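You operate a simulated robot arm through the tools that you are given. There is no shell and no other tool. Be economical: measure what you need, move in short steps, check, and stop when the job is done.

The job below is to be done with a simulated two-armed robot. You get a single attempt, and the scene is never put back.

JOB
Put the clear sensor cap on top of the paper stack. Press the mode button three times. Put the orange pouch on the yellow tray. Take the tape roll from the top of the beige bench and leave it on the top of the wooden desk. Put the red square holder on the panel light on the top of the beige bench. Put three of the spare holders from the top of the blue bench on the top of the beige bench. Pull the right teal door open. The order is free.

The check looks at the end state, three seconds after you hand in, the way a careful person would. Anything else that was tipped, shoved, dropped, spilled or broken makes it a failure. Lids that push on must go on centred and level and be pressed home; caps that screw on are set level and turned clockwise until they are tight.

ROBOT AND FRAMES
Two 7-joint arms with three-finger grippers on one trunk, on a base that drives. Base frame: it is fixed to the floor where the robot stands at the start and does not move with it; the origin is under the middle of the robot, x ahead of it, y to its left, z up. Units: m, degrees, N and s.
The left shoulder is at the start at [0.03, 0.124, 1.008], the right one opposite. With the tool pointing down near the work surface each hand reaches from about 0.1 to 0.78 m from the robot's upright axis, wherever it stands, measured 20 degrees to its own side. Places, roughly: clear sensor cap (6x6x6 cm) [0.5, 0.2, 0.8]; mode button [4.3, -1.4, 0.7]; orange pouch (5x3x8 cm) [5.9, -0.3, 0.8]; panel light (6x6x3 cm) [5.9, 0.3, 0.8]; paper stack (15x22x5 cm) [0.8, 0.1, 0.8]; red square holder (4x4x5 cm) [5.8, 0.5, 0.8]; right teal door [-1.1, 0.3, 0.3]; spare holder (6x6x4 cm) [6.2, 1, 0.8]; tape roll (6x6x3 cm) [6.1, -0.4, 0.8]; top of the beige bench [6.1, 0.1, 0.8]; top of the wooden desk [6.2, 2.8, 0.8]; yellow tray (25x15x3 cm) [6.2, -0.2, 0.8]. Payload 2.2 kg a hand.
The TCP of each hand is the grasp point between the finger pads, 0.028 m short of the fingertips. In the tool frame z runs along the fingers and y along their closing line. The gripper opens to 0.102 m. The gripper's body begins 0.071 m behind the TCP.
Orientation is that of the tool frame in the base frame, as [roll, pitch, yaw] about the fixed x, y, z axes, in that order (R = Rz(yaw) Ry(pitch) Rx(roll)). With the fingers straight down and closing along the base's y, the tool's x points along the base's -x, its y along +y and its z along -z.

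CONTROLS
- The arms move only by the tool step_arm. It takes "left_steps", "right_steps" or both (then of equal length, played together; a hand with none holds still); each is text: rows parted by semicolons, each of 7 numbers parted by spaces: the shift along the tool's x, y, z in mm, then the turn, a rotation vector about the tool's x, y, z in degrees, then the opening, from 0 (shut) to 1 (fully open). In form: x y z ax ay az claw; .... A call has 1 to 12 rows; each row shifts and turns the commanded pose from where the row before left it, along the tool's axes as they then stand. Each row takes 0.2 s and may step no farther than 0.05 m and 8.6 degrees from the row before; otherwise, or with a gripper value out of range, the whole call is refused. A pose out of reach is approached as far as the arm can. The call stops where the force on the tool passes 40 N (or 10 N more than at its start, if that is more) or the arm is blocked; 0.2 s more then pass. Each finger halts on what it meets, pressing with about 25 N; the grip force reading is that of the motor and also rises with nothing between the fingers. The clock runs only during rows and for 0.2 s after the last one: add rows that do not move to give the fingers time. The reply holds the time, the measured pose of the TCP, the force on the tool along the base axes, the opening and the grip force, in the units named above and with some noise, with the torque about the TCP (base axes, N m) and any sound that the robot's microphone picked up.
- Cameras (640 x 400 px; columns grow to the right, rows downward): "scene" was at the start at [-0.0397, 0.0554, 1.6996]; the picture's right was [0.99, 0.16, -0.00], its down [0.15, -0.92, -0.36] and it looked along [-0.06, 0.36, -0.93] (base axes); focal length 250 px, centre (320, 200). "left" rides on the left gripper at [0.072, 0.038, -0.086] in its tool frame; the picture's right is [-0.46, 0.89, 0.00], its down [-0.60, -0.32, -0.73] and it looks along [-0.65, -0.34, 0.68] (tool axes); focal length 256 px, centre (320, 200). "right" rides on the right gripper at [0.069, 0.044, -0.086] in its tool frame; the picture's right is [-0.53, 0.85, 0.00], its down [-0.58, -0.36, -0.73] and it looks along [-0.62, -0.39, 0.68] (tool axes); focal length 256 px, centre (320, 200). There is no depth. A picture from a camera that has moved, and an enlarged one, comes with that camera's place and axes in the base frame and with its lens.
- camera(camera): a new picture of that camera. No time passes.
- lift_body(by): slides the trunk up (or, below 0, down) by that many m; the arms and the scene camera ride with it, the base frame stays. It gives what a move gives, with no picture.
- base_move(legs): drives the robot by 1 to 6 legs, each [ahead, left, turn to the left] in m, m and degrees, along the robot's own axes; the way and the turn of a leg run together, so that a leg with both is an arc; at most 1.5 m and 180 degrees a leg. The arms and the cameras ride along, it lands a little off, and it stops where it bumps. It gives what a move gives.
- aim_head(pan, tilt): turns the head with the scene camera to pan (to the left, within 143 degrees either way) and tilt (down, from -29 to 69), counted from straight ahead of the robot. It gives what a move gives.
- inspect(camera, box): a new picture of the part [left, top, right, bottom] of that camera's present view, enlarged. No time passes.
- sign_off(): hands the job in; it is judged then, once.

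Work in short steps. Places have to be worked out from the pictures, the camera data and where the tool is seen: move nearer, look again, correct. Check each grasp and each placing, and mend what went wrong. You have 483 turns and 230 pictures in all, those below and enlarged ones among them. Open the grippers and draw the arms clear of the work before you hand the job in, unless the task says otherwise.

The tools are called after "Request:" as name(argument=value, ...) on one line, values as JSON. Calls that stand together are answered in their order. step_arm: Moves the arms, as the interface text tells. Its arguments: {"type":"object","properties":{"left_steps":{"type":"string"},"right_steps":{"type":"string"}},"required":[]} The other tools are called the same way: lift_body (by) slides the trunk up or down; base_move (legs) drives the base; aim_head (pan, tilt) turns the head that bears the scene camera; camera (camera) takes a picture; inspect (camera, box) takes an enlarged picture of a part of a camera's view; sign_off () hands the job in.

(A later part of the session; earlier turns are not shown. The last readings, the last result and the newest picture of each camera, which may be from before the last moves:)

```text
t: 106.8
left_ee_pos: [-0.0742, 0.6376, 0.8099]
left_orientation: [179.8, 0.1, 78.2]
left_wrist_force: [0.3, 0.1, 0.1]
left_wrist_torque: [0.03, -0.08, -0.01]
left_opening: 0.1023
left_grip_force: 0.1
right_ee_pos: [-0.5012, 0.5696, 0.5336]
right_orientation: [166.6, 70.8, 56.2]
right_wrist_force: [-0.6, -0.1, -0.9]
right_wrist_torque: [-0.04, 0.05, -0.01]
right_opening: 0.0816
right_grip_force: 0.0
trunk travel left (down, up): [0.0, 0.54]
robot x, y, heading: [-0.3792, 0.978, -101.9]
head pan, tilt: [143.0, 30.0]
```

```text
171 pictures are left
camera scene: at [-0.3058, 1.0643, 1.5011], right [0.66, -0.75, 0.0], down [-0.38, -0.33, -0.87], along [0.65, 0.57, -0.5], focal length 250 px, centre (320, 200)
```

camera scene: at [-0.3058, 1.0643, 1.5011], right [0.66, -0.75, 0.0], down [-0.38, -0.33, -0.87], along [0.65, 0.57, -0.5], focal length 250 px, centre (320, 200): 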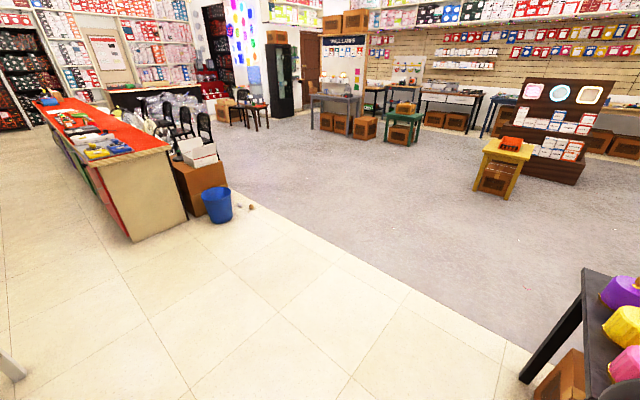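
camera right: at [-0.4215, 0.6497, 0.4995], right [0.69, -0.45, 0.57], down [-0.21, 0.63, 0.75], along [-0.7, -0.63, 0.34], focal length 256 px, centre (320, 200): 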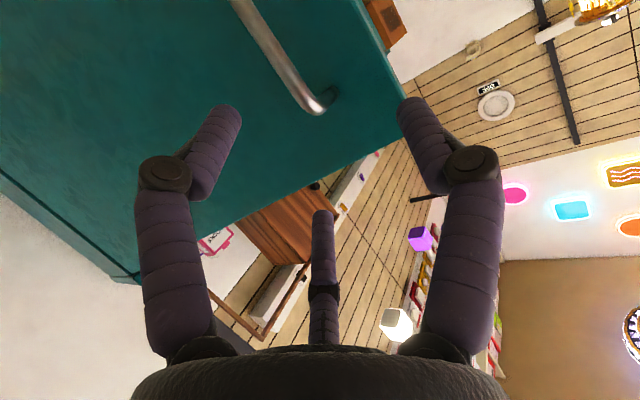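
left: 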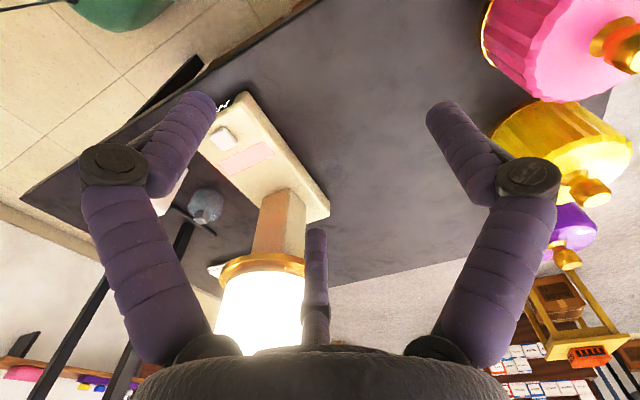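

The door is open about 78° and stays. I back away, raise the trunk, and turn to face +x.

Request:
base_move(legs=[[-0.3, 0, 0]])

Request:
lift_body(by=0.25)

Request:
aim_head(pan=0, tilt=40)

Request:
camera(camera="scene")

```text
t: 108.8
left_ee_pos: [-0.014, 0.9337, 0.8107]
left_orientation: [179.9, 0.2, 78.0]
left_wrist_force: [0.7, -0.3, -0.6]
left_wrist_torque: [0.01, 0.0, 0.02]
left_opening: 0.1021
left_grip_force: 0.1
right_ee_pos: [-0.4423, 0.8678, 0.5337]
right_orientation: [166.7, 70.8, 55.8]
right_wrist_force: [0.1, -0.1, -1.0]
right_wrist_torque: [-0.05, 0.0, 0.0]
right_opening: 0.0816
right_grip_force: 0.0
trunk travel left (down, up): [0.0, 0.54]
robot x, y, heading: [-0.316, 1.2683, -102.2]
head pan, tilt: [143.0, 30.0]
```

```text
t: 111.4
left_ee_pos: [-0.0132, 0.9323, 1.06]
left_orientation: [179.9, 0.1, 77.9]
left_wrist_force: [0.7, 0.4, 1.3]
left_wrist_torque: [0.04, 0.0, 0.0]
left_opening: 0.1019
left_grip_force: 0.0
right_ee_pos: [-0.4411, 0.8673, 0.7828]
right_orientation: [166.8, 70.9, 55.9]
right_wrist_force: [-0.8, 0.4, 0.3]
right_wrist_torque: [0.02, 0.02, 0.03]
right_opening: 0.0817
right_grip_force: 0.0
trunk travel left (down, up): [-0.25, 0.29]
robot x, y, heading: [-0.3172, 1.2738, -102.3]
head pan, tilt: [143.0, 30.0]
```

```text
t: 113.7
left_ee_pos: [-0.0132, 0.9328, 1.0596]
left_orientation: [179.9, 0.1, 77.8]
left_wrist_force: [-0.2, 0.4, -0.4]
left_wrist_torque: [-0.02, 0.0, 0.02]
left_opening: 0.1019
left_grip_force: 0.1
right_ee_pos: [-0.4414, 0.8681, 0.7833]
right_orientation: [166.6, 70.9, 55.8]
right_wrist_force: [-0.2, 0.4, -0.4]
right_wrist_torque: [-0.02, -0.01, 0.01]
right_opening: 0.0816
right_grip_force: 0.1
trunk travel left (down, up): [-0.25, 0.29]
robot x, y, heading: [-0.3157, 1.2737, -102.2]
head pan, tilt: [0.0, 40.0]
```

```text
170 pictures are left
camera scene: at [-0.3284, 1.219, 1.7357], right [-0.98, 0.21, 0.0], down [0.14, 0.63, -0.77], along [-0.16, -0.75, -0.64], focal length 250 px, centre (320, 200)
```

scene: 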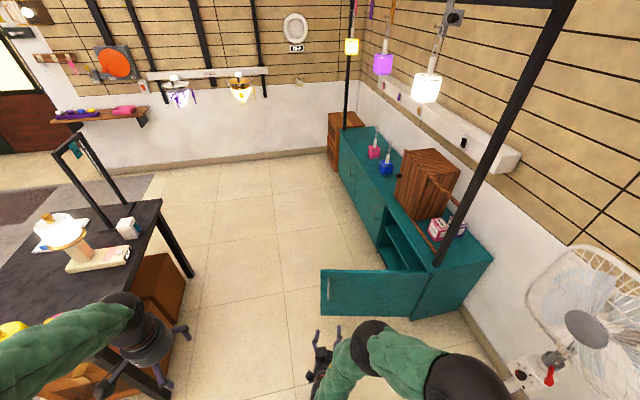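

The door stays open. I turn to face +x and move out into the open floor, then look ahead.

Request:
base_move(legs=[[0, 0, 102], [0, 0.5, 0], [1.4, 0.3, 0], [1.2, 0, 0]])

Request:
aim_head(pan=-15, tilt=25)

Request:
camera(camera="scene")

```text
t: 133.4
left_ee_pos: [2.5664, 2.4581, 1.0602]
left_orientation: [179.9, 0.0, 179.9]
left_wrist_force: [-0.3, -0.5, -0.3]
left_wrist_torque: [-0.01, 0.02, 0.0]
left_opening: 0.1021
left_grip_force: 0.0
right_ee_pos: [2.7181, 2.0546, 0.7846]
right_orientation: [166.7, 70.8, 157.9]
right_wrist_force: [-0.2, 0.7, -0.3]
right_wrist_torque: [0.0, -0.02, -0.02]
right_opening: 0.0814
right_grip_force: 0.1
trunk travel left (down, up): [-0.25, 0.29]
robot x, y, heading: [2.2958, 2.0933, -0.0]
head pan, tilt: [0.0, 40.0]
```

```text
t: 134.2
left_ee_pos: [2.5671, 2.458, 1.0592]
left_orientation: [179.9, 0.0, -179.9]
left_wrist_force: [-0.8, 0.4, 0.6]
left_wrist_torque: [0.03, 0.01, -0.03]
left_opening: 0.1019
left_grip_force: 0.1
right_ee_pos: [2.7185, 2.0544, 0.784]
right_orientation: [166.7, 70.9, 157.8]
right_wrist_force: [0.7, -0.3, 0.2]
right_wrist_torque: [0.0, -0.01, 0.03]
right_opening: 0.0813
right_grip_force: 0.0
trunk travel left (down, up): [-0.25, 0.29]
robot x, y, heading: [2.2939, 2.0909, -0.1]
head pan, tilt: [-15.0, 25.0]
```

```text
169 pictures are left
camera scene: at [2.3547, 2.068, 1.7589], right [-0.26, -0.97, 0.0], down [-0.41, 0.11, -0.91], along [0.87, -0.23, -0.42], focal length 250 px, centre (320, 200)
```

scene: 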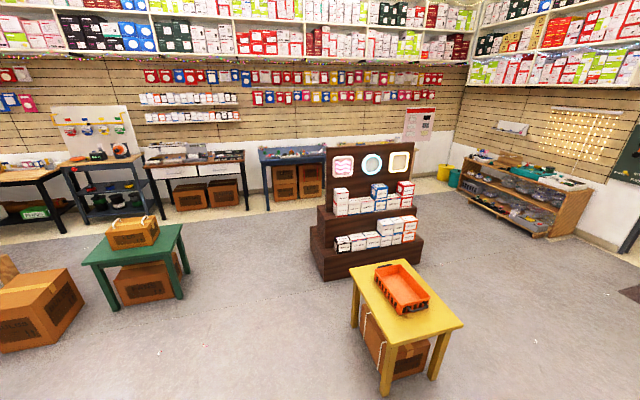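

I can see the benches along the far wall; the beige bench hides behind the dark display. I first bring the right hand back to pointing down.

Request:
step_arm(right_steps="0 0 -20 0 8 0 0.8;0 0 -20 0 8 0 0.8;0 0 -20 0 8 0 0.8;0 0 -20 0 8 0 0.8;0 0 -20 0 8 0 0.8;0 0 -20 0 8 0 0.8;0 0 -20 0 8 0 0.8;0 0 -20 0 8 0 0.8;0 0 0 0 0 0 0.8")

```text
t: 136.2
left_ee_pos: [2.5655, 2.4588, 1.061]
left_orientation: [179.9, -0.1, -179.9]
left_wrist_force: [1.1, 0.3, 0.1]
left_wrist_torque: [0.01, -0.05, 0.03]
left_opening: 0.1019
left_grip_force: 0.0
right_ee_pos: [2.6121, 2.062, 0.8938]
right_orientation: [175.6, 7.2, 169.9]
right_wrist_force: [0.5, -0.1, 0.4]
right_wrist_torque: [0.0, -0.01, -0.04]
right_opening: 0.0816
right_grip_force: 0.0
trunk travel left (down, up): [-0.25, 0.29]
robot x, y, heading: [2.297, 2.093, -0.0]
head pan, tilt: [-15.0, 25.0]
```

Request:
step_arm(right_steps="0 0 -40 4.3 7 0 1;0 -20 -40 0 0 -5 1;0 -20 -40 0 0 -5 1;0 -20 -20 0 0 0 1;0 -30 0 0 0 0 1;0 -30 0 0 0 0 1")

Request:
base_move(legs=[[1.5, 0.1, 0], [1.3, 0, 0]])

Request:
aim_head(pan=-30, tilt=40)

Request:
camera(camera="scene")

```text
t: 137.6
left_ee_pos: [2.5659, 2.4587, 1.0621]
left_orientation: [179.9, 0.2, -179.9]
left_wrist_force: [-0.1, -0.5, 0.8]
left_wrist_torque: [0.05, 0.01, -0.02]
left_opening: 0.102
left_grip_force: 0.0
right_ee_pos: [2.6018, 1.9394, 1.0328]
right_orientation: [-180.0, 0.3, -179.8]
right_wrist_force: [-0.5, 0.2, 0.7]
right_wrist_torque: [0.02, -0.04, 0.01]
right_opening: 0.1019
right_grip_force: 0.0
trunk travel left (down, up): [-0.25, 0.29]
robot x, y, heading: [2.2932, 2.0909, -0.2]
head pan, tilt: [-15.0, 25.0]
```

```text
refused: leg 1 is longer than a leg can be; nothing moved
```

```text
t: 138.3
left_ee_pos: [2.566, 2.4589, 1.06]
left_orientation: [179.8, 0.1, 180.0]
left_wrist_force: [0.0, 0.2, 0.3]
left_wrist_torque: [-0.01, -0.01, 0.0]
left_opening: 0.1022
left_grip_force: 0.1
right_ee_pos: [2.6016, 1.9412, 1.0324]
right_orientation: [180.0, 0.3, -179.9]
right_wrist_force: [0.1, 0.3, 0.0]
right_wrist_torque: [0.03, -0.02, -0.01]
right_opening: 0.1022
right_grip_force: 0.1
trunk travel left (down, up): [-0.25, 0.29]
robot x, y, heading: [2.2994, 2.0912, -0.1]
head pan, tilt: [-30.0, 40.0]
```

```text
168 pictures are left
camera scene: at [2.3391, 2.0491, 1.7358], right [-0.5, -0.87, 0.0], down [-0.56, 0.32, -0.77], along [0.66, -0.38, -0.64], focal length 250 px, centre (320, 200)
```

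scene: 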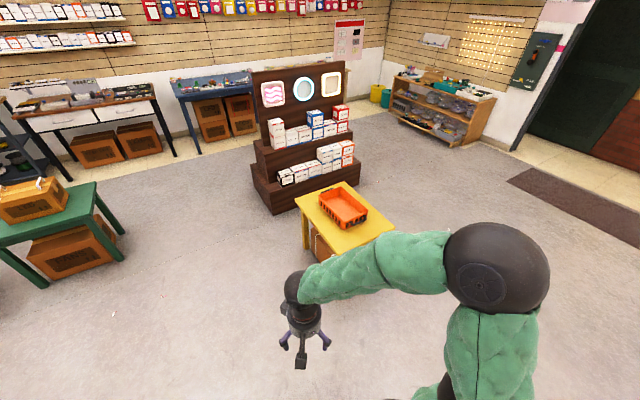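

Hands are level. I drive on through the gap at y≈2.2 toward the benches.

Request:
base_move(legs=[[1.4, 0.1, 0], [1.3, 0, 0]])

Request:
camera(camera="scene")

```text
t: 151.5
left_ee_pos: [5.2825, 2.5553, 1.0595]
left_orientation: [180.0, 0.2, -179.8]
left_wrist_force: [-0.1, -0.2, -0.5]
left_wrist_torque: [0.0, 0.0, 0.01]
left_opening: 0.1021
left_grip_force: 0.1
right_ee_pos: [5.3205, 2.038, 1.0328]
right_orientation: [-180.0, 0.3, -179.6]
right_wrist_force: [0.6, -0.2, -0.1]
right_wrist_torque: [0.02, 0.0, -0.03]
right_opening: 0.1017
right_grip_force: 0.1
trunk travel left (down, up): [-0.25, 0.29]
robot x, y, heading: [5.0166, 2.1884, 0.3]
head pan, tilt: [-30.0, 40.0]
```

```text
167 pictures are left
camera scene: at [5.0581, 2.1459, 1.7357], right [-0.5, -0.87, 0.0], down [-0.56, 0.32, -0.77], along [0.66, -0.38, -0.64], focal length 250 px, centre (320, 200)
```

scene: 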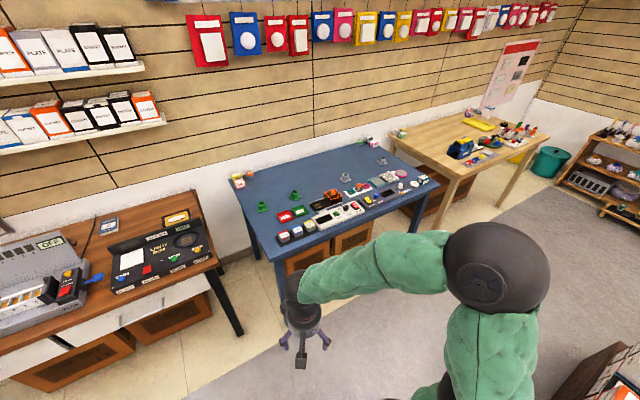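

I enlarge each of the benches.

Request:
inspect(camera="scene", box=[220, 130, 440, 260])

Request:
inspect(camera="scene", box=[360, 90, 580, 220])

Request:
aim_head(pan=25, tilt=40)

Request:
camera(camera="scene")

```text
2.91 times, centred on (330, 195) of scene
camera zoom: at [5.0581, 2.1459, 1.7357], right [-0.5, -0.87, 0.0], down [-0.56, 0.32, -0.77], along [0.66, -0.38, -0.64], focal length 727 px, centre (291, 214)
```

zoom: 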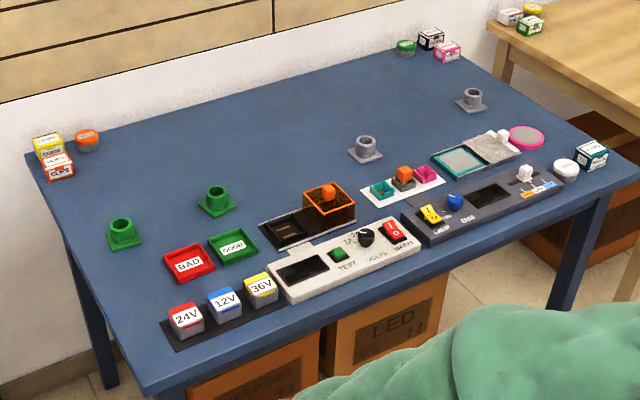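

```text
2.91 times, centred on (470, 155) of scene
camera zoom: at [5.0581, 2.1459, 1.7357], right [-0.5, -0.87, 0.0], down [-0.56, 0.32, -0.77], along [0.66, -0.38, -0.64], focal length 727 px, centre (-116, 331)
```

zoom: 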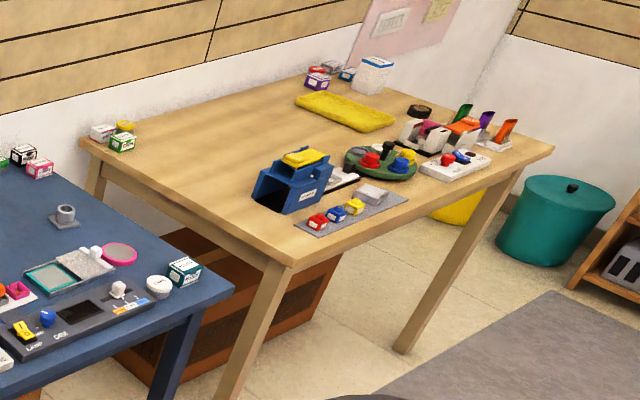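

```text
t: 152.8
left_ee_pos: [5.2828, 2.5576, 1.0609]
left_orientation: [179.9, 0.1, -179.8]
left_wrist_force: [0.0, 0.2, -1.2]
left_wrist_torque: [-0.01, -0.02, 0.0]
left_opening: 0.1019
left_grip_force: 0.0
right_ee_pos: [5.3201, 2.0377, 1.0328]
right_orientation: [-179.9, 0.3, -179.6]
right_wrist_force: [0.3, -0.6, -0.1]
right_wrist_torque: [0.0, 0.01, 0.01]
right_opening: 0.1019
right_grip_force: 0.0
trunk travel left (down, up): [-0.25, 0.29]
robot x, y, heading: [5.0146, 2.1867, 0.4]
head pan, tilt: [25.0, 40.0]
```

```text
164 pictures are left
camera scene: at [5.0608, 2.2243, 1.7357], right [0.42, -0.91, 0.0], down [-0.58, -0.27, -0.77], along [0.69, 0.33, -0.64], focal length 250 px, centre (320, 200)
```

scene: 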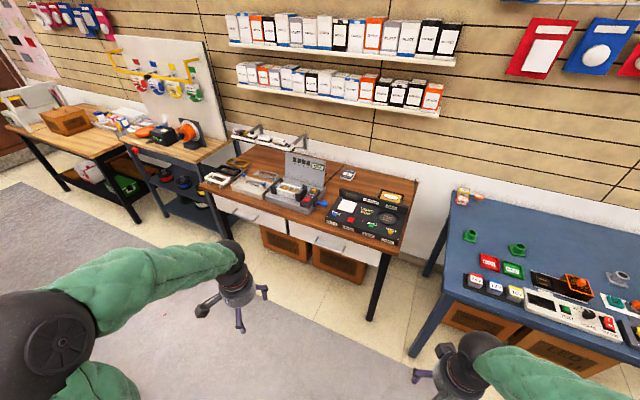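

Four spare holders (2 green, 2 grey) stand on the blue bench; the red holder, light, tray etc. are on the beige one. I drive in front of the beige bench.

Request:
base_move(legs=[[0.36, 0, -0.4], [0, -1.0, 0], [0, -0.9, 0]])

Request:
aim_head(pan=0, tilt=50)

Request:
camera(camera="scene")

```text
t: 164.2
left_ee_pos: [5.6451, 0.6691, 1.0597]
left_orientation: [180.0, 0.1, -178.8]
left_wrist_force: [0.0, -0.3, -0.3]
left_wrist_torque: [-0.04, 0.01, -0.01]
left_opening: 0.1021
left_grip_force: 0.0
right_ee_pos: [5.693, 0.1532, 1.0338]
right_orientation: [-179.9, 0.3, -178.5]
right_wrist_force: [0.0, 0.0, 0.1]
right_wrist_torque: [0.02, -0.03, -0.02]
right_opening: 0.1017
right_grip_force: 0.1
trunk travel left (down, up): [-0.25, 0.29]
robot x, y, heading: [5.3874, 0.301, 1.2]
head pan, tilt: [25.0, 40.0]
```

```text
t: 165.1
left_ee_pos: [5.646, 0.6699, 1.0616]
left_orientation: [179.9, 0.1, -178.8]
left_wrist_force: [0.2, -0.1, 0.3]
left_wrist_torque: [0.02, 0.02, -0.02]
left_opening: 0.1023
left_grip_force: 0.1
right_ee_pos: [5.693, 0.1529, 1.0337]
right_orientation: [-180.0, 0.3, -178.6]
right_wrist_force: [-0.3, 0.6, 0.3]
right_wrist_torque: [0.07, 0.0, 0.01]
right_opening: 0.1021
right_grip_force: 0.0
trunk travel left (down, up): [-0.25, 0.29]
robot x, y, heading: [5.3827, 0.2978, 1.1]
head pan, tilt: [0.0, 50.0]
```

```text
163 pictures are left
camera scene: at [5.4307, 0.2978, 1.7215], right [0.02, -1.0, 0.0], down [-0.77, -0.02, -0.64], along [0.64, 0.01, -0.77], focal length 250 px, centre (320, 200)
```

scene: 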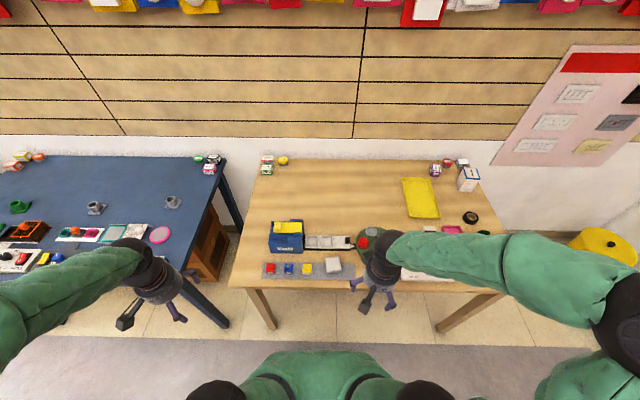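

Request:
inspect(camera="scene", box=[230, 150, 390, 290])

Request:
inspect(camera="scene", box=[380, 150, 530, 300])

Request:
camera(camera="right")

```text
2.86 times, centred on (310, 220) of scene
camera zoom: at [5.4307, 0.2978, 1.7215], right [0.02, -1.0, 0.0], down [-0.77, -0.02, -0.64], along [0.64, 0.01, -0.77], focal length 714 px, centre (349, 143)
```

zoom: 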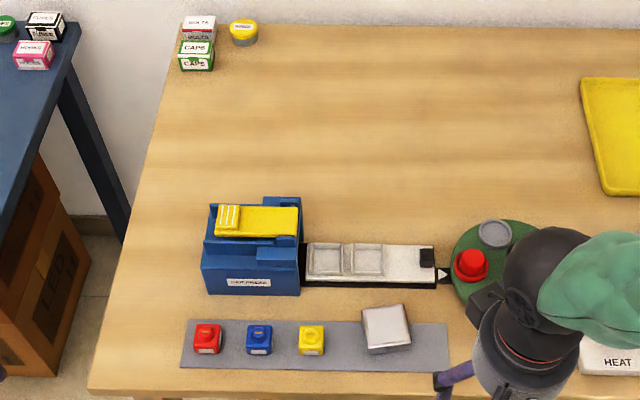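

```text
2.67 times, centred on (455, 225) of scene
camera zoom: at [5.4307, 0.2978, 1.7215], right [0.02, -1.0, 0.0], down [-0.77, -0.02, -0.64], along [0.64, 0.01, -0.77], focal length 667 px, centre (-40, 133)
```

zoom: 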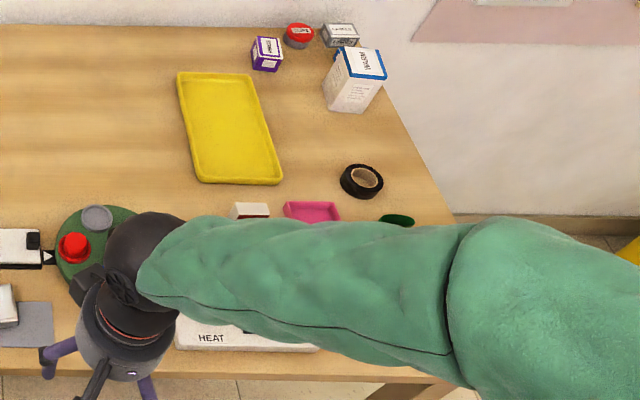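

```text
160 pictures are left
camera right: at [5.6221, 0.1945, 1.1193], right [0.51, 0.86, 0.0], down [0.58, -0.35, 0.73], along [0.63, -0.38, -0.68], focal length 256 px, centre (320, 200)
```

right: 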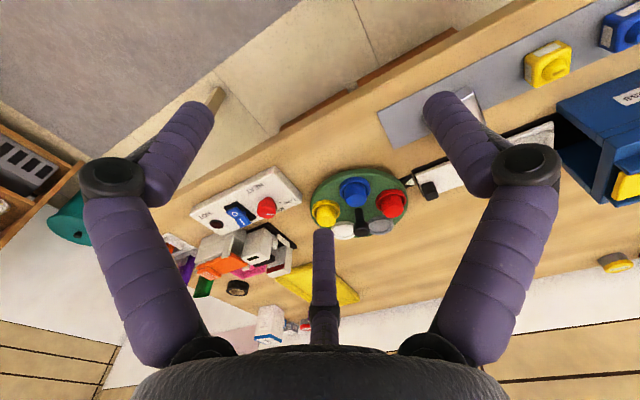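

The grey mat holds red, blue, yellow holders and a silver square (panel light, ≈(5.875, 0.25)). I bring the left hand near the red one for a close look.

Request:
step_arm(left_steps="-25 -25 20 0 0 0 1;-25 -25 20 0 0 0 1;-25 -25 20 0 0 0 1;-25 -25 20 0 0 0 1;-25 -25 20 0 0 0 1;0 0 0 0 0 0 1")

Request:
camera(camera="left")

```text
t: 166.4
left_ee_pos: [5.7727, 0.5456, 0.9601]
left_orientation: [179.9, 0.2, -178.7]
left_wrist_force: [0.0, -0.4, -0.4]
left_wrist_torque: [0.03, 0.01, 0.01]
left_opening: 0.1021
left_grip_force: 0.1
right_ee_pos: [5.693, 0.1525, 1.0334]
right_orientation: [-179.9, 0.4, -178.7]
right_wrist_force: [0.0, 0.6, 0.1]
right_wrist_torque: [0.0, -0.02, 0.01]
right_opening: 0.1019
right_grip_force: 0.0
trunk travel left (down, up): [-0.25, 0.29]
robot x, y, heading: [5.3824, 0.2952, 1.2]
head pan, tilt: [0.0, 50.0]
```

```text
159 pictures are left
camera left: at [5.6996, 0.5826, 1.0449], right [0.45, 0.9, 0.0], down [0.61, -0.3, 0.73], along [0.66, -0.32, -0.68], focal length 256 px, centre (320, 200)
```

left: 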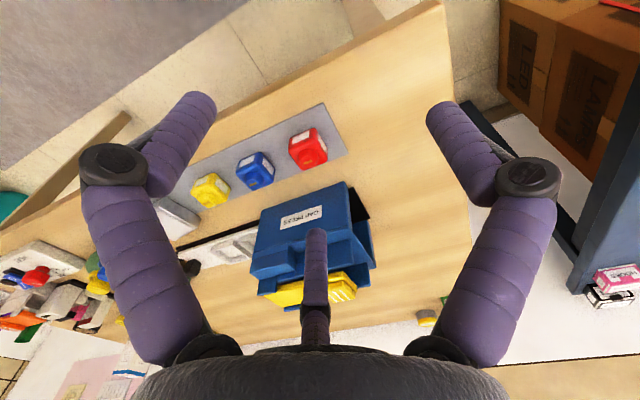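

Request:
inspect(camera="left", box=[140, 90, 360, 260])

```text
2.35 times, centred on (250, 175) of left
camera zoom: at [5.6996, 0.5826, 1.0449], right [0.45, 0.9, 0.0], down [0.61, -0.3, 0.73], along [0.66, -0.32, -0.68], focal length 602 px, centre (485, 259)
```

zoom: 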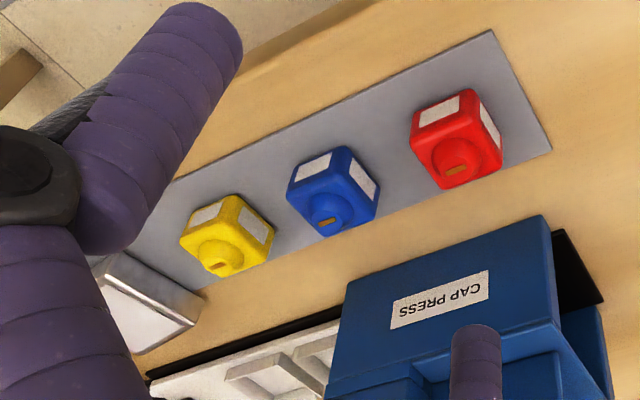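

The red holder is a 4 cm cube with a round knob at ≈(5.861, 0.489). I move over it.

Request:
step_arm(left_steps="-29 -19 18 0 0 0 0.85;-29 -19 18 0 0 0 0.85;-29 -19 18 0 0 0 0.85;0 0 0 0 0 0 0.85")

Request:
camera(camera="left")

Request:
inspect(camera="scene", box=[230, 150, 390, 290])

```text
t: 167.4
left_ee_pos: [5.8614, 0.4908, 0.907]
left_orientation: [179.9, 0.2, -178.7]
left_wrist_force: [-1.0, 0.6, 0.4]
left_wrist_torque: [0.0, -0.04, -0.01]
left_opening: 0.0865
left_grip_force: 0.0
right_ee_pos: [5.6918, 0.1518, 1.0331]
right_orientation: [179.9, 0.4, -178.6]
right_wrist_force: [-0.6, 0.3, 0.1]
right_wrist_torque: [0.02, -0.01, 0.01]
right_opening: 0.1019
right_grip_force: 0.0
trunk travel left (down, up): [-0.25, 0.29]
robot x, y, heading: [5.3849, 0.2993, 1.2]
head pan, tilt: [0.0, 50.0]
```

```text
157 pictures are left
camera left: at [5.7876, 0.5282, 0.9919], right [0.45, 0.9, 0.0], down [0.61, -0.3, 0.73], along [0.66, -0.32, -0.68], focal length 256 px, centre (320, 200)
```

left: 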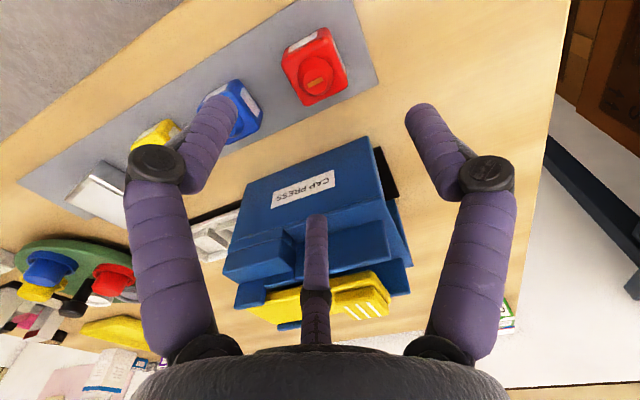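

```text
2.86 times, centred on (310, 220) of scene
camera zoom: at [5.4295, 0.2981, 1.7216], right [0.02, -1.0, 0.0], down [-0.77, -0.02, -0.64], along [0.64, 0.01, -0.77], focal length 714 px, centre (349, 143)
```

zoom: 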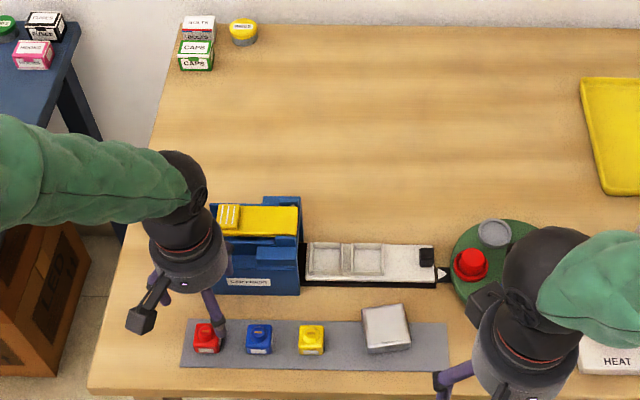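

Aligned: holder at (5.859, 0.490). Descend.

Request:
step_arm(left_steps="1 0 30 0 0 0 0.85;1 0 30 0 0 0 0.85;0 0 25 0 0 0 0.85;0 0 20 0 0 0 0.85;0 0 0 0 0 0 0.85")

Request:
camera(camera="left")

```text
t: 168.3
left_ee_pos: [5.8593, 0.492, 0.8208]
left_orientation: [179.8, 0.2, -178.4]
left_wrist_force: [-13.1, -2.3, 23.6]
left_wrist_torque: [-0.83, 0.02, -0.11]
left_opening: 0.0925
left_grip_force: 3.9
right_ee_pos: [5.6928, 0.1525, 1.0331]
right_orientation: [-179.9, 0.4, -178.6]
right_wrist_force: [0.4, 0.3, -0.1]
right_wrist_torque: [-0.05, 0.05, -0.02]
right_opening: 0.1021
right_grip_force: 0.0
trunk travel left (down, up): [-0.25, 0.29]
robot x, y, heading: [5.3822, 0.2974, 1.1]
head pan, tilt: [0.0, 50.0]
stopped in row 4 (left hand): the force on the tool passed its limit at 68 N (the readings are from after the stop); the commanded pose is now the measured one
```

```text
155 pictures are left
camera left: at [5.7854, 0.5284, 0.906], right [0.44, 0.9, 0.0], down [0.61, -0.3, 0.73], along [0.66, -0.32, -0.68], focal length 256 px, centre (320, 200)
```

left: 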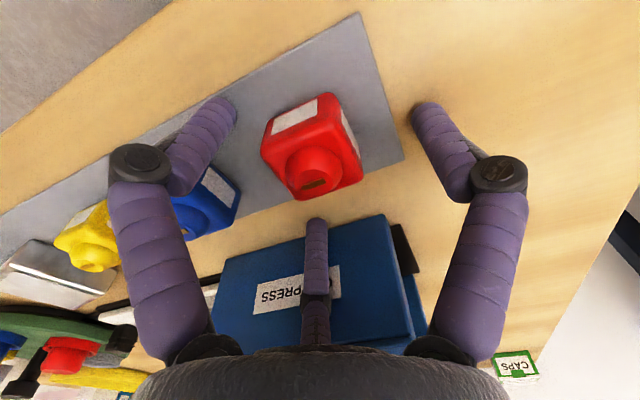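

The fingertips touched the mat: the bench is higher than I assumed (≈0.778). Triangulated knob: (5.849, 0.497, 0.824). I rise 8 mm, shift over it and close.

Request:
step_arm(left_steps="0 0 -8 0 0 0 0.85;6 3 0 0 0 0 0.85;5 2 0 0 0 0 0.85;0 0 0 0 0 0 0.85")

Request:
camera(camera="left")

```text
t: 169.3
left_ee_pos: [5.8481, 0.4963, 0.8268]
left_orientation: [179.8, 0.1, -178.3]
left_wrist_force: [-0.7, -0.4, 0.4]
left_wrist_torque: [0.02, 0.01, -0.01]
left_opening: 0.0867
left_grip_force: 0.0
right_ee_pos: [5.695, 0.1528, 1.0326]
right_orientation: [180.0, 0.3, -178.6]
right_wrist_force: [0.8, 0.0, -0.8]
right_wrist_torque: [-0.01, -0.04, 0.02]
right_opening: 0.1019
right_grip_force: 0.2
trunk travel left (down, up): [-0.25, 0.29]
robot x, y, heading: [5.3841, 0.2958, 1.1]
head pan, tilt: [0.0, 50.0]
```

```text
154 pictures are left
camera left: at [5.7751, 0.5333, 0.9126], right [0.44, 0.9, 0.0], down [0.61, -0.3, 0.73], along [0.66, -0.32, -0.68], focal length 256 px, centre (320, 200)
```

left: 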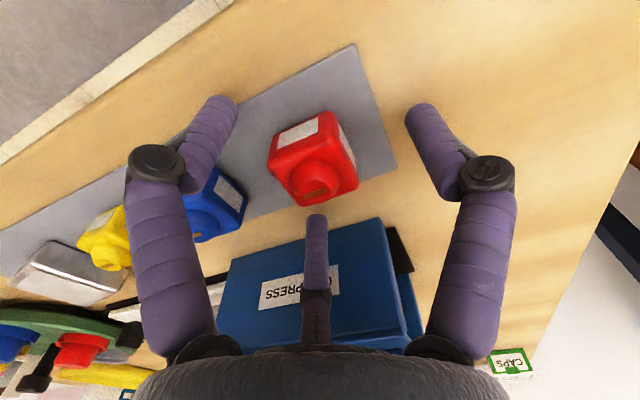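

Centred at the grasp point. Close.

Request:
step_arm(left_steps="0 0 0 0 0 0 0.6;0 0 0 0 0 0 0.4;0 0 0 0 0 0 0.2;0 0 0 0 0 0 0.2;0 0 0 0 0 0 0.2")

Request:
camera(camera="left")

```text
t: 170.1
left_ee_pos: [5.8457, 0.4937, 0.8296]
left_orientation: [179.8, 0.0, -178.4]
left_wrist_force: [-9.4, -8.4, 30.2]
left_wrist_torque: [-0.73, 0.99, -0.17]
left_opening: 0.0385
left_grip_force: 13.4
right_ee_pos: [5.6904, 0.1513, 1.0333]
right_orientation: [180.0, 0.3, -178.5]
right_wrist_force: [-0.2, 0.2, -0.3]
right_wrist_torque: [0.01, -0.01, 0.02]
right_opening: 0.1017
right_grip_force: 0.1
trunk travel left (down, up): [-0.25, 0.29]
robot x, y, heading: [5.3851, 0.2963, 1.3]
head pan, tilt: [0.0, 50.0]
stopped in row 3 (left hand): the force on the tool passed its limit at 54 N (the readings are from after the stop); the commanded pose is now the measured one
```

```text
153 pictures are left
camera left: at [5.7723, 0.5305, 0.9156], right [0.44, 0.9, 0.0], down [0.61, -0.3, 0.73], along [0.66, -0.32, -0.68], focal length 256 px, centre (320, 200)
```

left: 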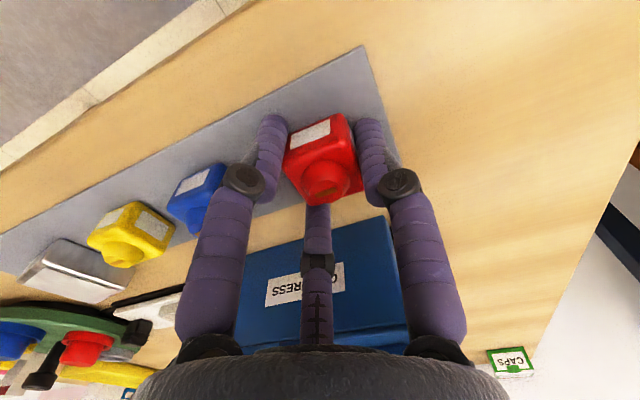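

The fingers reach lower as they close and pressed the mat. I raise 5 mm and continue closing.

Request:
step_arm(left_steps="0 0 -5 0 0 0 0.3;0 0 0 0 0 0 0.2;0 0 0 0 0 0 0.2;0 0 0 0 0 0 0.2")

Request:
camera(camera="left")

```text
t: 171.1
left_ee_pos: [5.846, 0.4947, 0.8326]
left_orientation: [179.9, -0.1, -178.4]
left_wrist_force: [0.5, -0.2, 0.7]
left_wrist_torque: [0.01, 0.0, 0.0]
left_opening: 0.0377
left_grip_force: 24.9
right_ee_pos: [5.6932, 0.1518, 1.0332]
right_orientation: [-179.9, 0.3, -178.6]
right_wrist_force: [0.7, -0.1, -0.3]
right_wrist_torque: [-0.04, 0.0, -0.02]
right_opening: 0.102
right_grip_force: 0.1
trunk travel left (down, up): [-0.25, 0.29]
robot x, y, heading: [5.3846, 0.2942, 1.2]
head pan, tilt: [0.0, 50.0]
```

```text
152 pictures are left
camera left: at [5.7736, 0.5316, 0.9181], right [0.44, 0.9, 0.0], down [0.61, -0.3, 0.73], along [0.65, -0.32, -0.68], focal length 256 px, centre (320, 200)
```

left: 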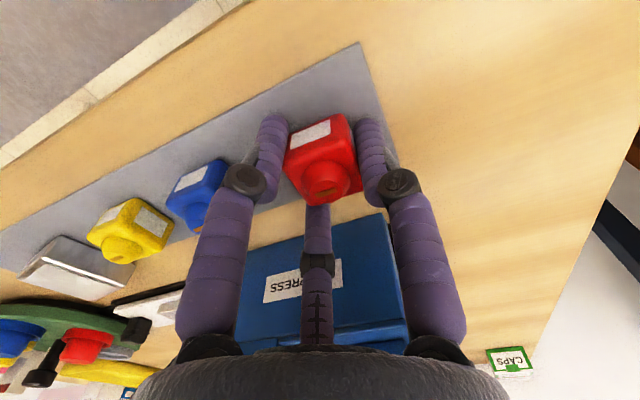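

Gripped. Lift and check.

Request:
step_arm(left_steps="0 0 -20 0 0 0 0.2;0 0 -30 0 0 0 0.2;0 0 -40 0 0 0 0.2;0 0 0 0 0 0 0.2")

Request:
camera(camera="left")

Request:
step_arm(right_steps="0 -45 0 0 0 0 1;0 -45 0 0 0 0 1;0 -45 0 0 0 0 1;0 -45 0 0 0 0 1;0 -45 0 0 0 0 1")

Request:
inspect(camera="scene", box=[230, 150, 390, 290])

```text
t: 172.1
left_ee_pos: [5.8482, 0.4945, 0.9226]
left_orientation: [180.0, -0.2, -178.4]
left_wrist_force: [0.7, 0.2, -0.7]
left_wrist_torque: [0.01, 0.04, -0.02]
left_opening: 0.0382
left_grip_force: 24.9
right_ee_pos: [5.6941, 0.1528, 1.0332]
right_orientation: [179.9, 0.2, -178.6]
right_wrist_force: [0.1, -0.4, 0.8]
right_wrist_torque: [-0.02, 0.03, 0.06]
right_opening: 0.1019
right_grip_force: 0.0
trunk travel left (down, up): [-0.25, 0.29]
robot x, y, heading: [5.3832, 0.2964, 1.0]
head pan, tilt: [0.0, 50.0]
```

```text
151 pictures are left
camera left: at [5.7746, 0.5321, 1.0084], right [0.44, 0.9, 0.0], down [0.62, -0.3, 0.73], along [0.65, -0.32, -0.69], focal length 256 px, centre (320, 200)
```

left: 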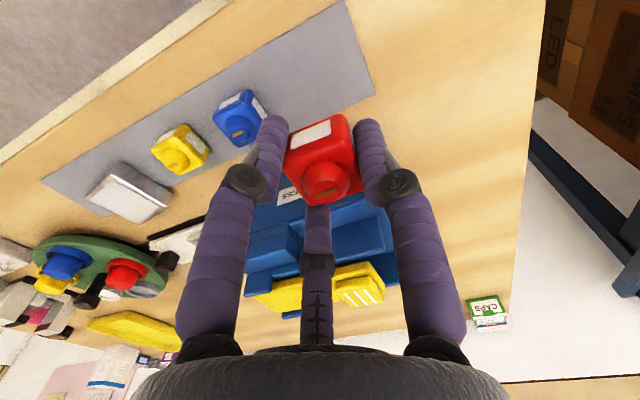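

```text
t: 173.3
left_ee_pos: [5.8484, 0.4951, 0.9225]
left_orientation: [179.8, -0.2, -178.4]
left_wrist_force: [-0.1, 0.1, 0.1]
left_wrist_torque: [0.01, 0.0, 0.05]
left_opening: 0.038
left_grip_force: 24.9
right_ee_pos: [5.6969, -0.0738, 1.0355]
right_orientation: [-180.0, 0.3, -178.5]
right_wrist_force: [-0.5, 0.4, 0.0]
right_wrist_torque: [0.03, -0.03, 0.01]
right_opening: 0.1021
right_grip_force: 0.0
trunk travel left (down, up): [-0.25, 0.29]
robot x, y, heading: [5.3849, 0.3004, 1.1]
head pan, tilt: [0.0, 50.0]
```

```text
2.86 times, centred on (310, 220) of scene
camera zoom: at [5.4307, 0.2963, 1.7215], right [0.02, -1.0, 0.0], down [-0.77, -0.02, -0.64], along [0.64, 0.01, -0.77], focal length 714 px, centre (349, 143)
```

zoom: 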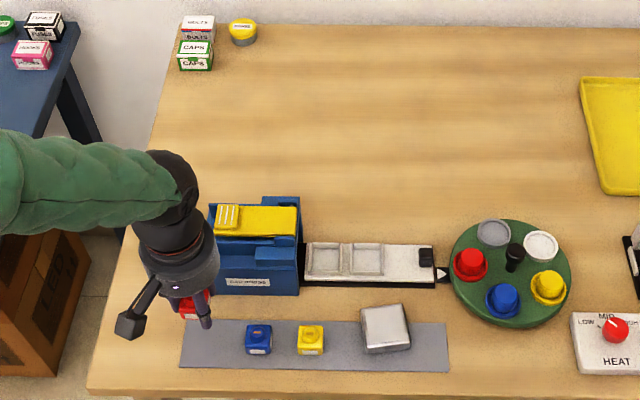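

The red holder is held. The light's top centre is about (5.865, 0.255). I carry it over, stopping 90 mm above.

Request:
step_arm(left_steps="-3 -40 -2 0 0 0 0.2;-3 -40 -2 0 0 0 0.2;-3 -40 0 0 0 0 0.2;-3 -40 0 0 0 0 0.2;-3 -40 0 0 0 0 0.2;-2 -38 0 0 0 0 0.2;0 0 0 0 0 0 0.2")

Request:
camera(camera="left")

Request:
inspect(camera="scene", box=[270, 200, 390, 290])

```text
t: 174.9
left_ee_pos: [5.8711, 0.2583, 0.9257]
left_orientation: [179.9, -0.1, -178.5]
left_wrist_force: [0.5, 0.3, 0.1]
left_wrist_torque: [-0.02, 0.03, 0.02]
left_opening: 0.0377
left_grip_force: 24.6
right_ee_pos: [5.6975, -0.0733, 1.0343]
right_orientation: [-180.0, 0.2, -178.6]
right_wrist_force: [0.3, -0.1, -0.5]
right_wrist_torque: [0.0, 0.03, -0.02]
right_opening: 0.1018
right_grip_force: 0.2
trunk travel left (down, up): [-0.25, 0.29]
robot x, y, heading: [5.3838, 0.298, 1.2]
head pan, tilt: [0.0, 50.0]
```

```text
149 pictures are left
camera left: at [5.7975, 0.2944, 1.0118], right [0.44, 0.9, 0.0], down [0.61, -0.3, 0.73], along [0.66, -0.32, -0.68], focal length 256 px, centre (320, 200)
```

left: 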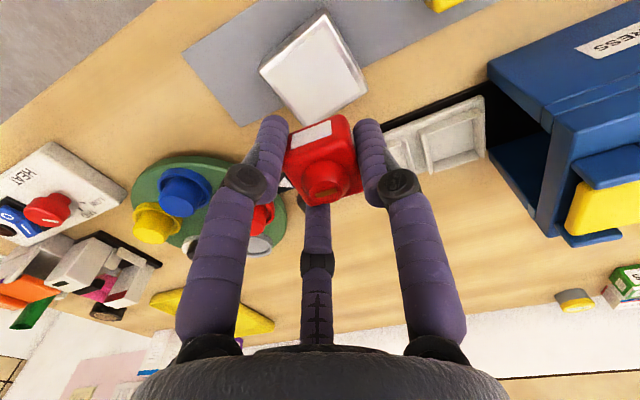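

```text
4.44 times, centred on (330, 245) of scene
camera zoom: at [5.4303, 0.2983, 1.7215], right [0.02, -1.0, 0.0], down [-0.77, -0.02, -0.64], along [0.64, 0.01, -0.77], focal length 1111 px, centre (276, 0)
```

zoom: 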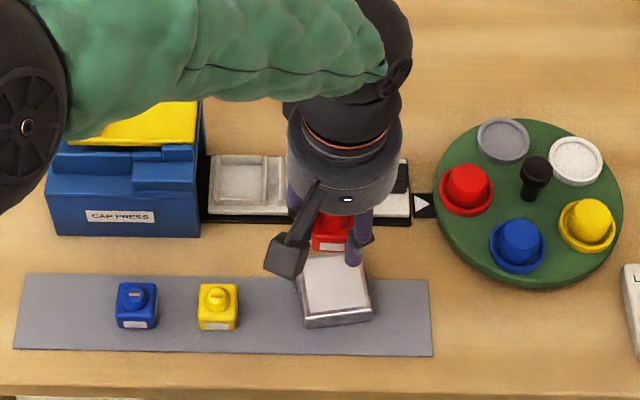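

Light top centre ≈ (5.864, 0.256), rotated about +10°. I turn the holder to match, correct xy and descend to just above.

Request:
step_arm(left_steps="7 -2 0 0 0 -5 0.2;0 0 0 0 0 -5 0.2;0 0 25 0 0 0 0.2;0 0 22 0 0 0 0.2;0 0 0 0 0 0 0.2")

Request:
camera(camera="left")

Request:
inspect(camera="scene", box=[270, 200, 390, 290])

```text
t: 176.1
left_ee_pos: [5.864, 0.2569, 0.8799]
left_orientation: [179.9, -0.1, -168.4]
left_wrist_force: [-0.4, -0.5, 0.5]
left_wrist_torque: [0.02, -0.01, 0.01]
left_opening: 0.0379
left_grip_force: 25.6
right_ee_pos: [5.6968, -0.0746, 1.0344]
right_orientation: [-180.0, 0.4, -178.6]
right_wrist_force: [-0.2, -1.1, 0.7]
right_wrist_torque: [0.0, 0.01, 0.04]
right_opening: 0.1021
right_grip_force: 0.0
trunk travel left (down, up): [-0.25, 0.29]
robot x, y, heading: [5.3809, 0.2929, 1.4]
head pan, tilt: [0.0, 50.0]
```

```text
147 pictures are left
camera left: at [5.786, 0.2794, 0.964], right [0.28, 0.96, 0.0], down [0.66, -0.19, 0.73], along [0.7, -0.2, -0.68], focal length 256 px, centre (320, 200)
```

left: 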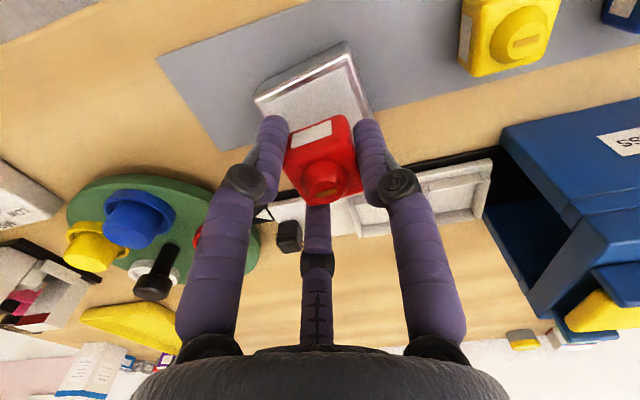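

```text
4.44 times, centred on (330, 245) of scene
camera zoom: at [5.4303, 0.2975, 1.7215], right [0.02, -1.0, 0.0], down [-0.77, -0.02, -0.64], along [0.64, 0.01, -0.77], focal length 1111 px, centre (276, 0)
```

zoom: 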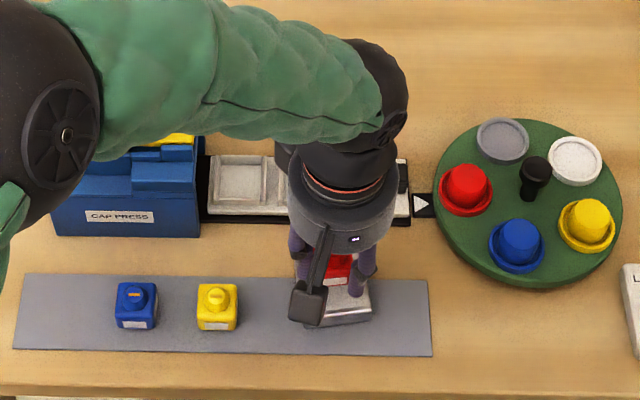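

Lowering in small steps to contact.

Request:
step_arm(left_steps="0 0 5 0 0 0 0.2;0 0 4 0 0 0 0.2;0 0 3 0 0 0 0.2;0 0 0 0 0 0 0.2")

Request:
step_arm(left_steps="0 0 3 0 0 0 0.2;0 0 0 0 0 0 0.2")

Request:
step_arm(left_steps="0 0 3 0 0 0 0.2;0 0 0 0 0 0 0.2")

Request:
camera(camera="left")

```text
t: 177.1
left_ee_pos: [5.8636, 0.2555, 0.8666]
left_orientation: [179.9, -0.2, -168.4]
left_wrist_force: [-0.5, 0.4, -1.1]
left_wrist_torque: [0.0, 0.0, 0.04]
left_opening: 0.0381
left_grip_force: 24.9
right_ee_pos: [5.6971, -0.0731, 1.034]
right_orientation: [179.9, 0.3, -178.6]
right_wrist_force: [-0.5, -0.4, -0.3]
right_wrist_torque: [-0.01, 0.03, 0.03]
right_opening: 0.1018
right_grip_force: 0.0
trunk travel left (down, up): [-0.25, 0.29]
robot x, y, heading: [5.3867, 0.294, 1.1]
head pan, tilt: [0.0, 50.0]
```

```text
t: 177.7
left_ee_pos: [5.8645, 0.2556, 0.8644]
left_orientation: [179.8, -0.1, -168.3]
left_wrist_force: [0.0, -0.6, -0.3]
left_wrist_torque: [0.0, -0.02, -0.01]
left_opening: 0.0379
left_grip_force: 25.1
right_ee_pos: [5.6966, -0.0731, 1.0349]
right_orientation: [-179.9, 0.3, -178.7]
right_wrist_force: [0.2, 0.3, -0.7]
right_wrist_torque: [-0.05, 0.03, -0.01]
right_opening: 0.102
right_grip_force: 0.0
trunk travel left (down, up): [-0.25, 0.29]
robot x, y, heading: [5.3831, 0.2957, 1.3]
head pan, tilt: [0.0, 50.0]
```

```text
t: 178.3
left_ee_pos: [5.8646, 0.2553, 0.8617]
left_orientation: [179.8, 0.0, -168.4]
left_wrist_force: [0.3, 0.4, -1.1]
left_wrist_torque: [-0.02, 0.0, 0.01]
left_opening: 0.0378
left_grip_force: 24.8
right_ee_pos: [5.6958, -0.0742, 1.0341]
right_orientation: [-180.0, 0.3, -178.6]
right_wrist_force: [-0.3, -0.3, -0.7]
right_wrist_torque: [0.01, -0.01, 0.02]
right_opening: 0.102
right_grip_force: 0.1
trunk travel left (down, up): [-0.25, 0.29]
robot x, y, heading: [5.3837, 0.3016, 1.1]
head pan, tilt: [0.0, 50.0]
```

```text
145 pictures are left
camera left: at [5.7858, 0.2788, 0.9465], right [0.28, 0.96, 0.0], down [0.66, -0.19, 0.73], along [0.7, -0.2, -0.68], focal length 256 px, centre (320, 200)
```

left: 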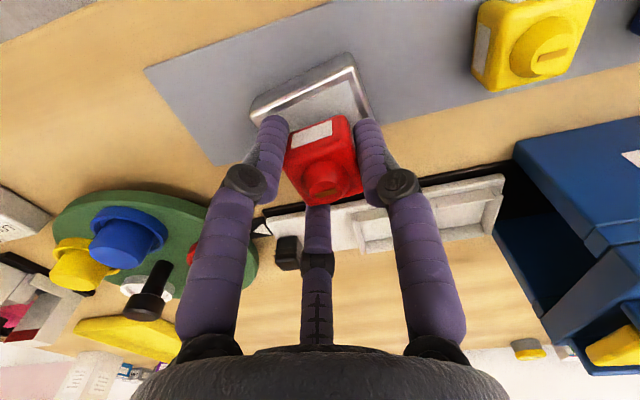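

Still no contact; continue.

Request:
step_arm(left_steps="0 0 3 0 0 0 0.2;0 0 0 0 0 0 0.2")

Request:
step_arm(left_steps="0 0 3 0 0 0 0.2;0 0 0 0 0 0 0.2")

```text
t: 178.9
left_ee_pos: [5.8631, 0.2563, 0.8576]
left_orientation: [179.8, -0.2, -168.4]
left_wrist_force: [0.9, 0.5, -0.1]
left_wrist_torque: [0.01, -0.01, 0.01]
left_opening: 0.0376
left_grip_force: 24.7
right_ee_pos: [5.6958, -0.0741, 1.0357]
right_orientation: [180.0, 0.3, -178.6]
right_wrist_force: [0.5, -0.3, -0.5]
right_wrist_torque: [-0.02, -0.01, 0.03]
right_opening: 0.102
right_grip_force: 0.1
trunk travel left (down, up): [-0.25, 0.29]
robot x, y, heading: [5.3836, 0.3038, 1.4]
head pan, tilt: [0.0, 50.0]
```

```text
t: 179.5
left_ee_pos: [5.8641, 0.2563, 0.8555]
left_orientation: [179.8, -0.2, -168.4]
left_wrist_force: [-0.3, 0.5, 0.3]
left_wrist_torque: [0.0, -0.02, 0.0]
left_opening: 0.0373
left_grip_force: 24.3
right_ee_pos: [5.6971, -0.0732, 1.0333]
right_orientation: [-180.0, 0.4, -178.7]
right_wrist_force: [0.4, -0.2, 0.0]
right_wrist_torque: [0.01, -0.01, 0.02]
right_opening: 0.1019
right_grip_force: 0.1
trunk travel left (down, up): [-0.25, 0.29]
robot x, y, heading: [5.3833, 0.2956, 1.5]
head pan, tilt: [0.0, 50.0]
```

Request:
step_arm(left_steps="0 0 3 0 0 0 0.2;0 0 0 0 0 0 0.2")

Request:
camera(camera="left")

Request:
inspect(camera="scene", box=[300, 220, 370, 275])

```text
t: 180.1
left_ee_pos: [5.8628, 0.2547, 0.8519]
left_orientation: [180.0, -0.1, -168.4]
left_wrist_force: [-0.3, -0.3, -0.5]
left_wrist_torque: [0.02, 0.0, 0.02]
left_opening: 0.0377
left_grip_force: 25.1
right_ee_pos: [5.6971, -0.0739, 1.0342]
right_orientation: [179.9, 0.3, -178.7]
right_wrist_force: [0.3, -0.1, 0.4]
right_wrist_torque: [0.02, 0.01, -0.02]
right_opening: 0.102
right_grip_force: 0.1
trunk travel left (down, up): [-0.25, 0.29]
robot x, y, heading: [5.3837, 0.2978, 1.2]
head pan, tilt: [0.0, 50.0]
```

```text
144 pictures are left
camera left: at [5.7853, 0.2787, 0.9378], right [0.28, 0.96, 0.0], down [0.66, -0.19, 0.73], along [0.7, -0.2, -0.68], focal length 256 px, centre (320, 200)
```

left: 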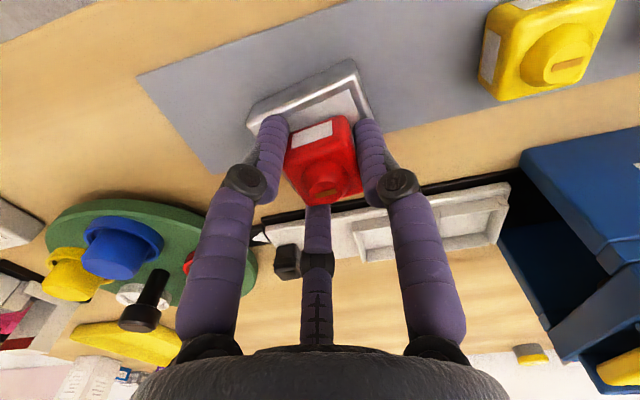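

```text
7.27 times, centred on (335, 248) of scene
camera zoom: at [5.4304, 0.2974, 1.7215], right [0.02, -1.0, 0.0], down [-0.77, -0.02, -0.64], along [0.64, 0.01, -0.77], focal length 1818 px, centre (211, -146)
```

zoom: 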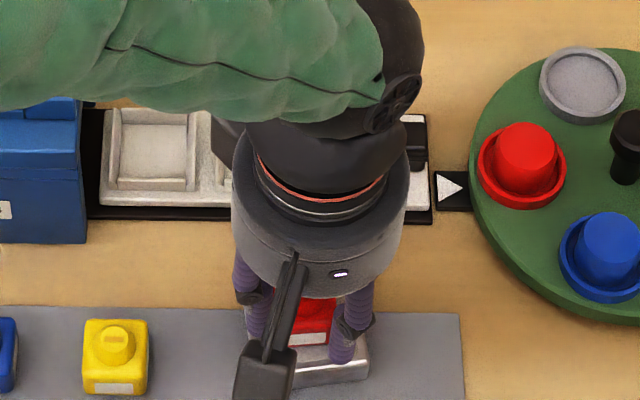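

Request:
step_arm(left_steps="0 0 3 0 0 0 0.2;0 0 0 0 0 0 0.2")

Request:
step_arm(left_steps="0 0 2 0 0 0 0.2;0 0 0 0 0 0 0.2")

Request:
step_arm(left_steps="0 0 2 0 0 0 0.2;0 0 0 0 0 0 0.2")

```text
t: 180.7
left_ee_pos: [5.8629, 0.2551, 0.8518]
left_orientation: [179.9, 0.1, -168.3]
left_wrist_force: [-2.5, 3.9, 18.2]
left_wrist_torque: [0.05, 0.14, 0.0]
left_opening: 0.0376
left_grip_force: 24.6
right_ee_pos: [5.6951, -0.0726, 1.0353]
right_orientation: [179.9, 0.4, -178.5]
right_wrist_force: [-0.1, 0.0, -0.6]
right_wrist_torque: [0.02, 0.03, -0.01]
right_opening: 0.102
right_grip_force: 0.1
trunk travel left (down, up): [-0.25, 0.29]
robot x, y, heading: [5.3845, 0.298, 1.1]
head pan, tilt: [0.0, 50.0]
```

```text
t: 181.5
left_ee_pos: [5.8653, 0.2537, 0.8513]
left_orientation: [-179.9, 0.2, -168.3]
left_wrist_force: [-4.6, 2.7, 16.2]
left_wrist_torque: [0.17, 0.39, 0.04]
left_opening: 0.0375
left_grip_force: 25.3
right_ee_pos: [5.696, -0.0732, 1.0354]
right_orientation: [180.0, 0.3, -178.5]
right_wrist_force: [-0.1, -0.3, -0.1]
right_wrist_torque: [0.02, 0.02, 0.02]
right_opening: 0.1021
right_grip_force: 0.0
trunk travel left (down, up): [-0.25, 0.29]
robot x, y, heading: [5.3849, 0.2932, 1.2]
head pan, tilt: [0.0, 50.0]
stopped in row 2 (left hand): the force on the tool passed its limit at 41 N (the readings are from after the stop); the commanded pose is now the measured one
```

```text
t: 182.1
left_ee_pos: [5.8655, 0.2555, 0.8518]
left_orientation: [-179.8, 0.5, -168.3]
left_wrist_force: [-4.7, 4.0, 39.2]
left_wrist_torque: [0.21, 0.67, -0.03]
left_opening: 0.0376
left_grip_force: 25.5
right_ee_pos: [5.694, -0.0722, 1.0343]
right_orientation: [-179.9, 0.4, -178.5]
right_wrist_force: [-0.4, 0.3, -0.1]
right_wrist_torque: [-0.01, 0.01, 0.0]
right_opening: 0.1018
right_grip_force: 0.1
trunk travel left (down, up): [-0.25, 0.29]
robot x, y, heading: [5.3845, 0.296, 1.1]
head pan, tilt: [0.0, 50.0]
```

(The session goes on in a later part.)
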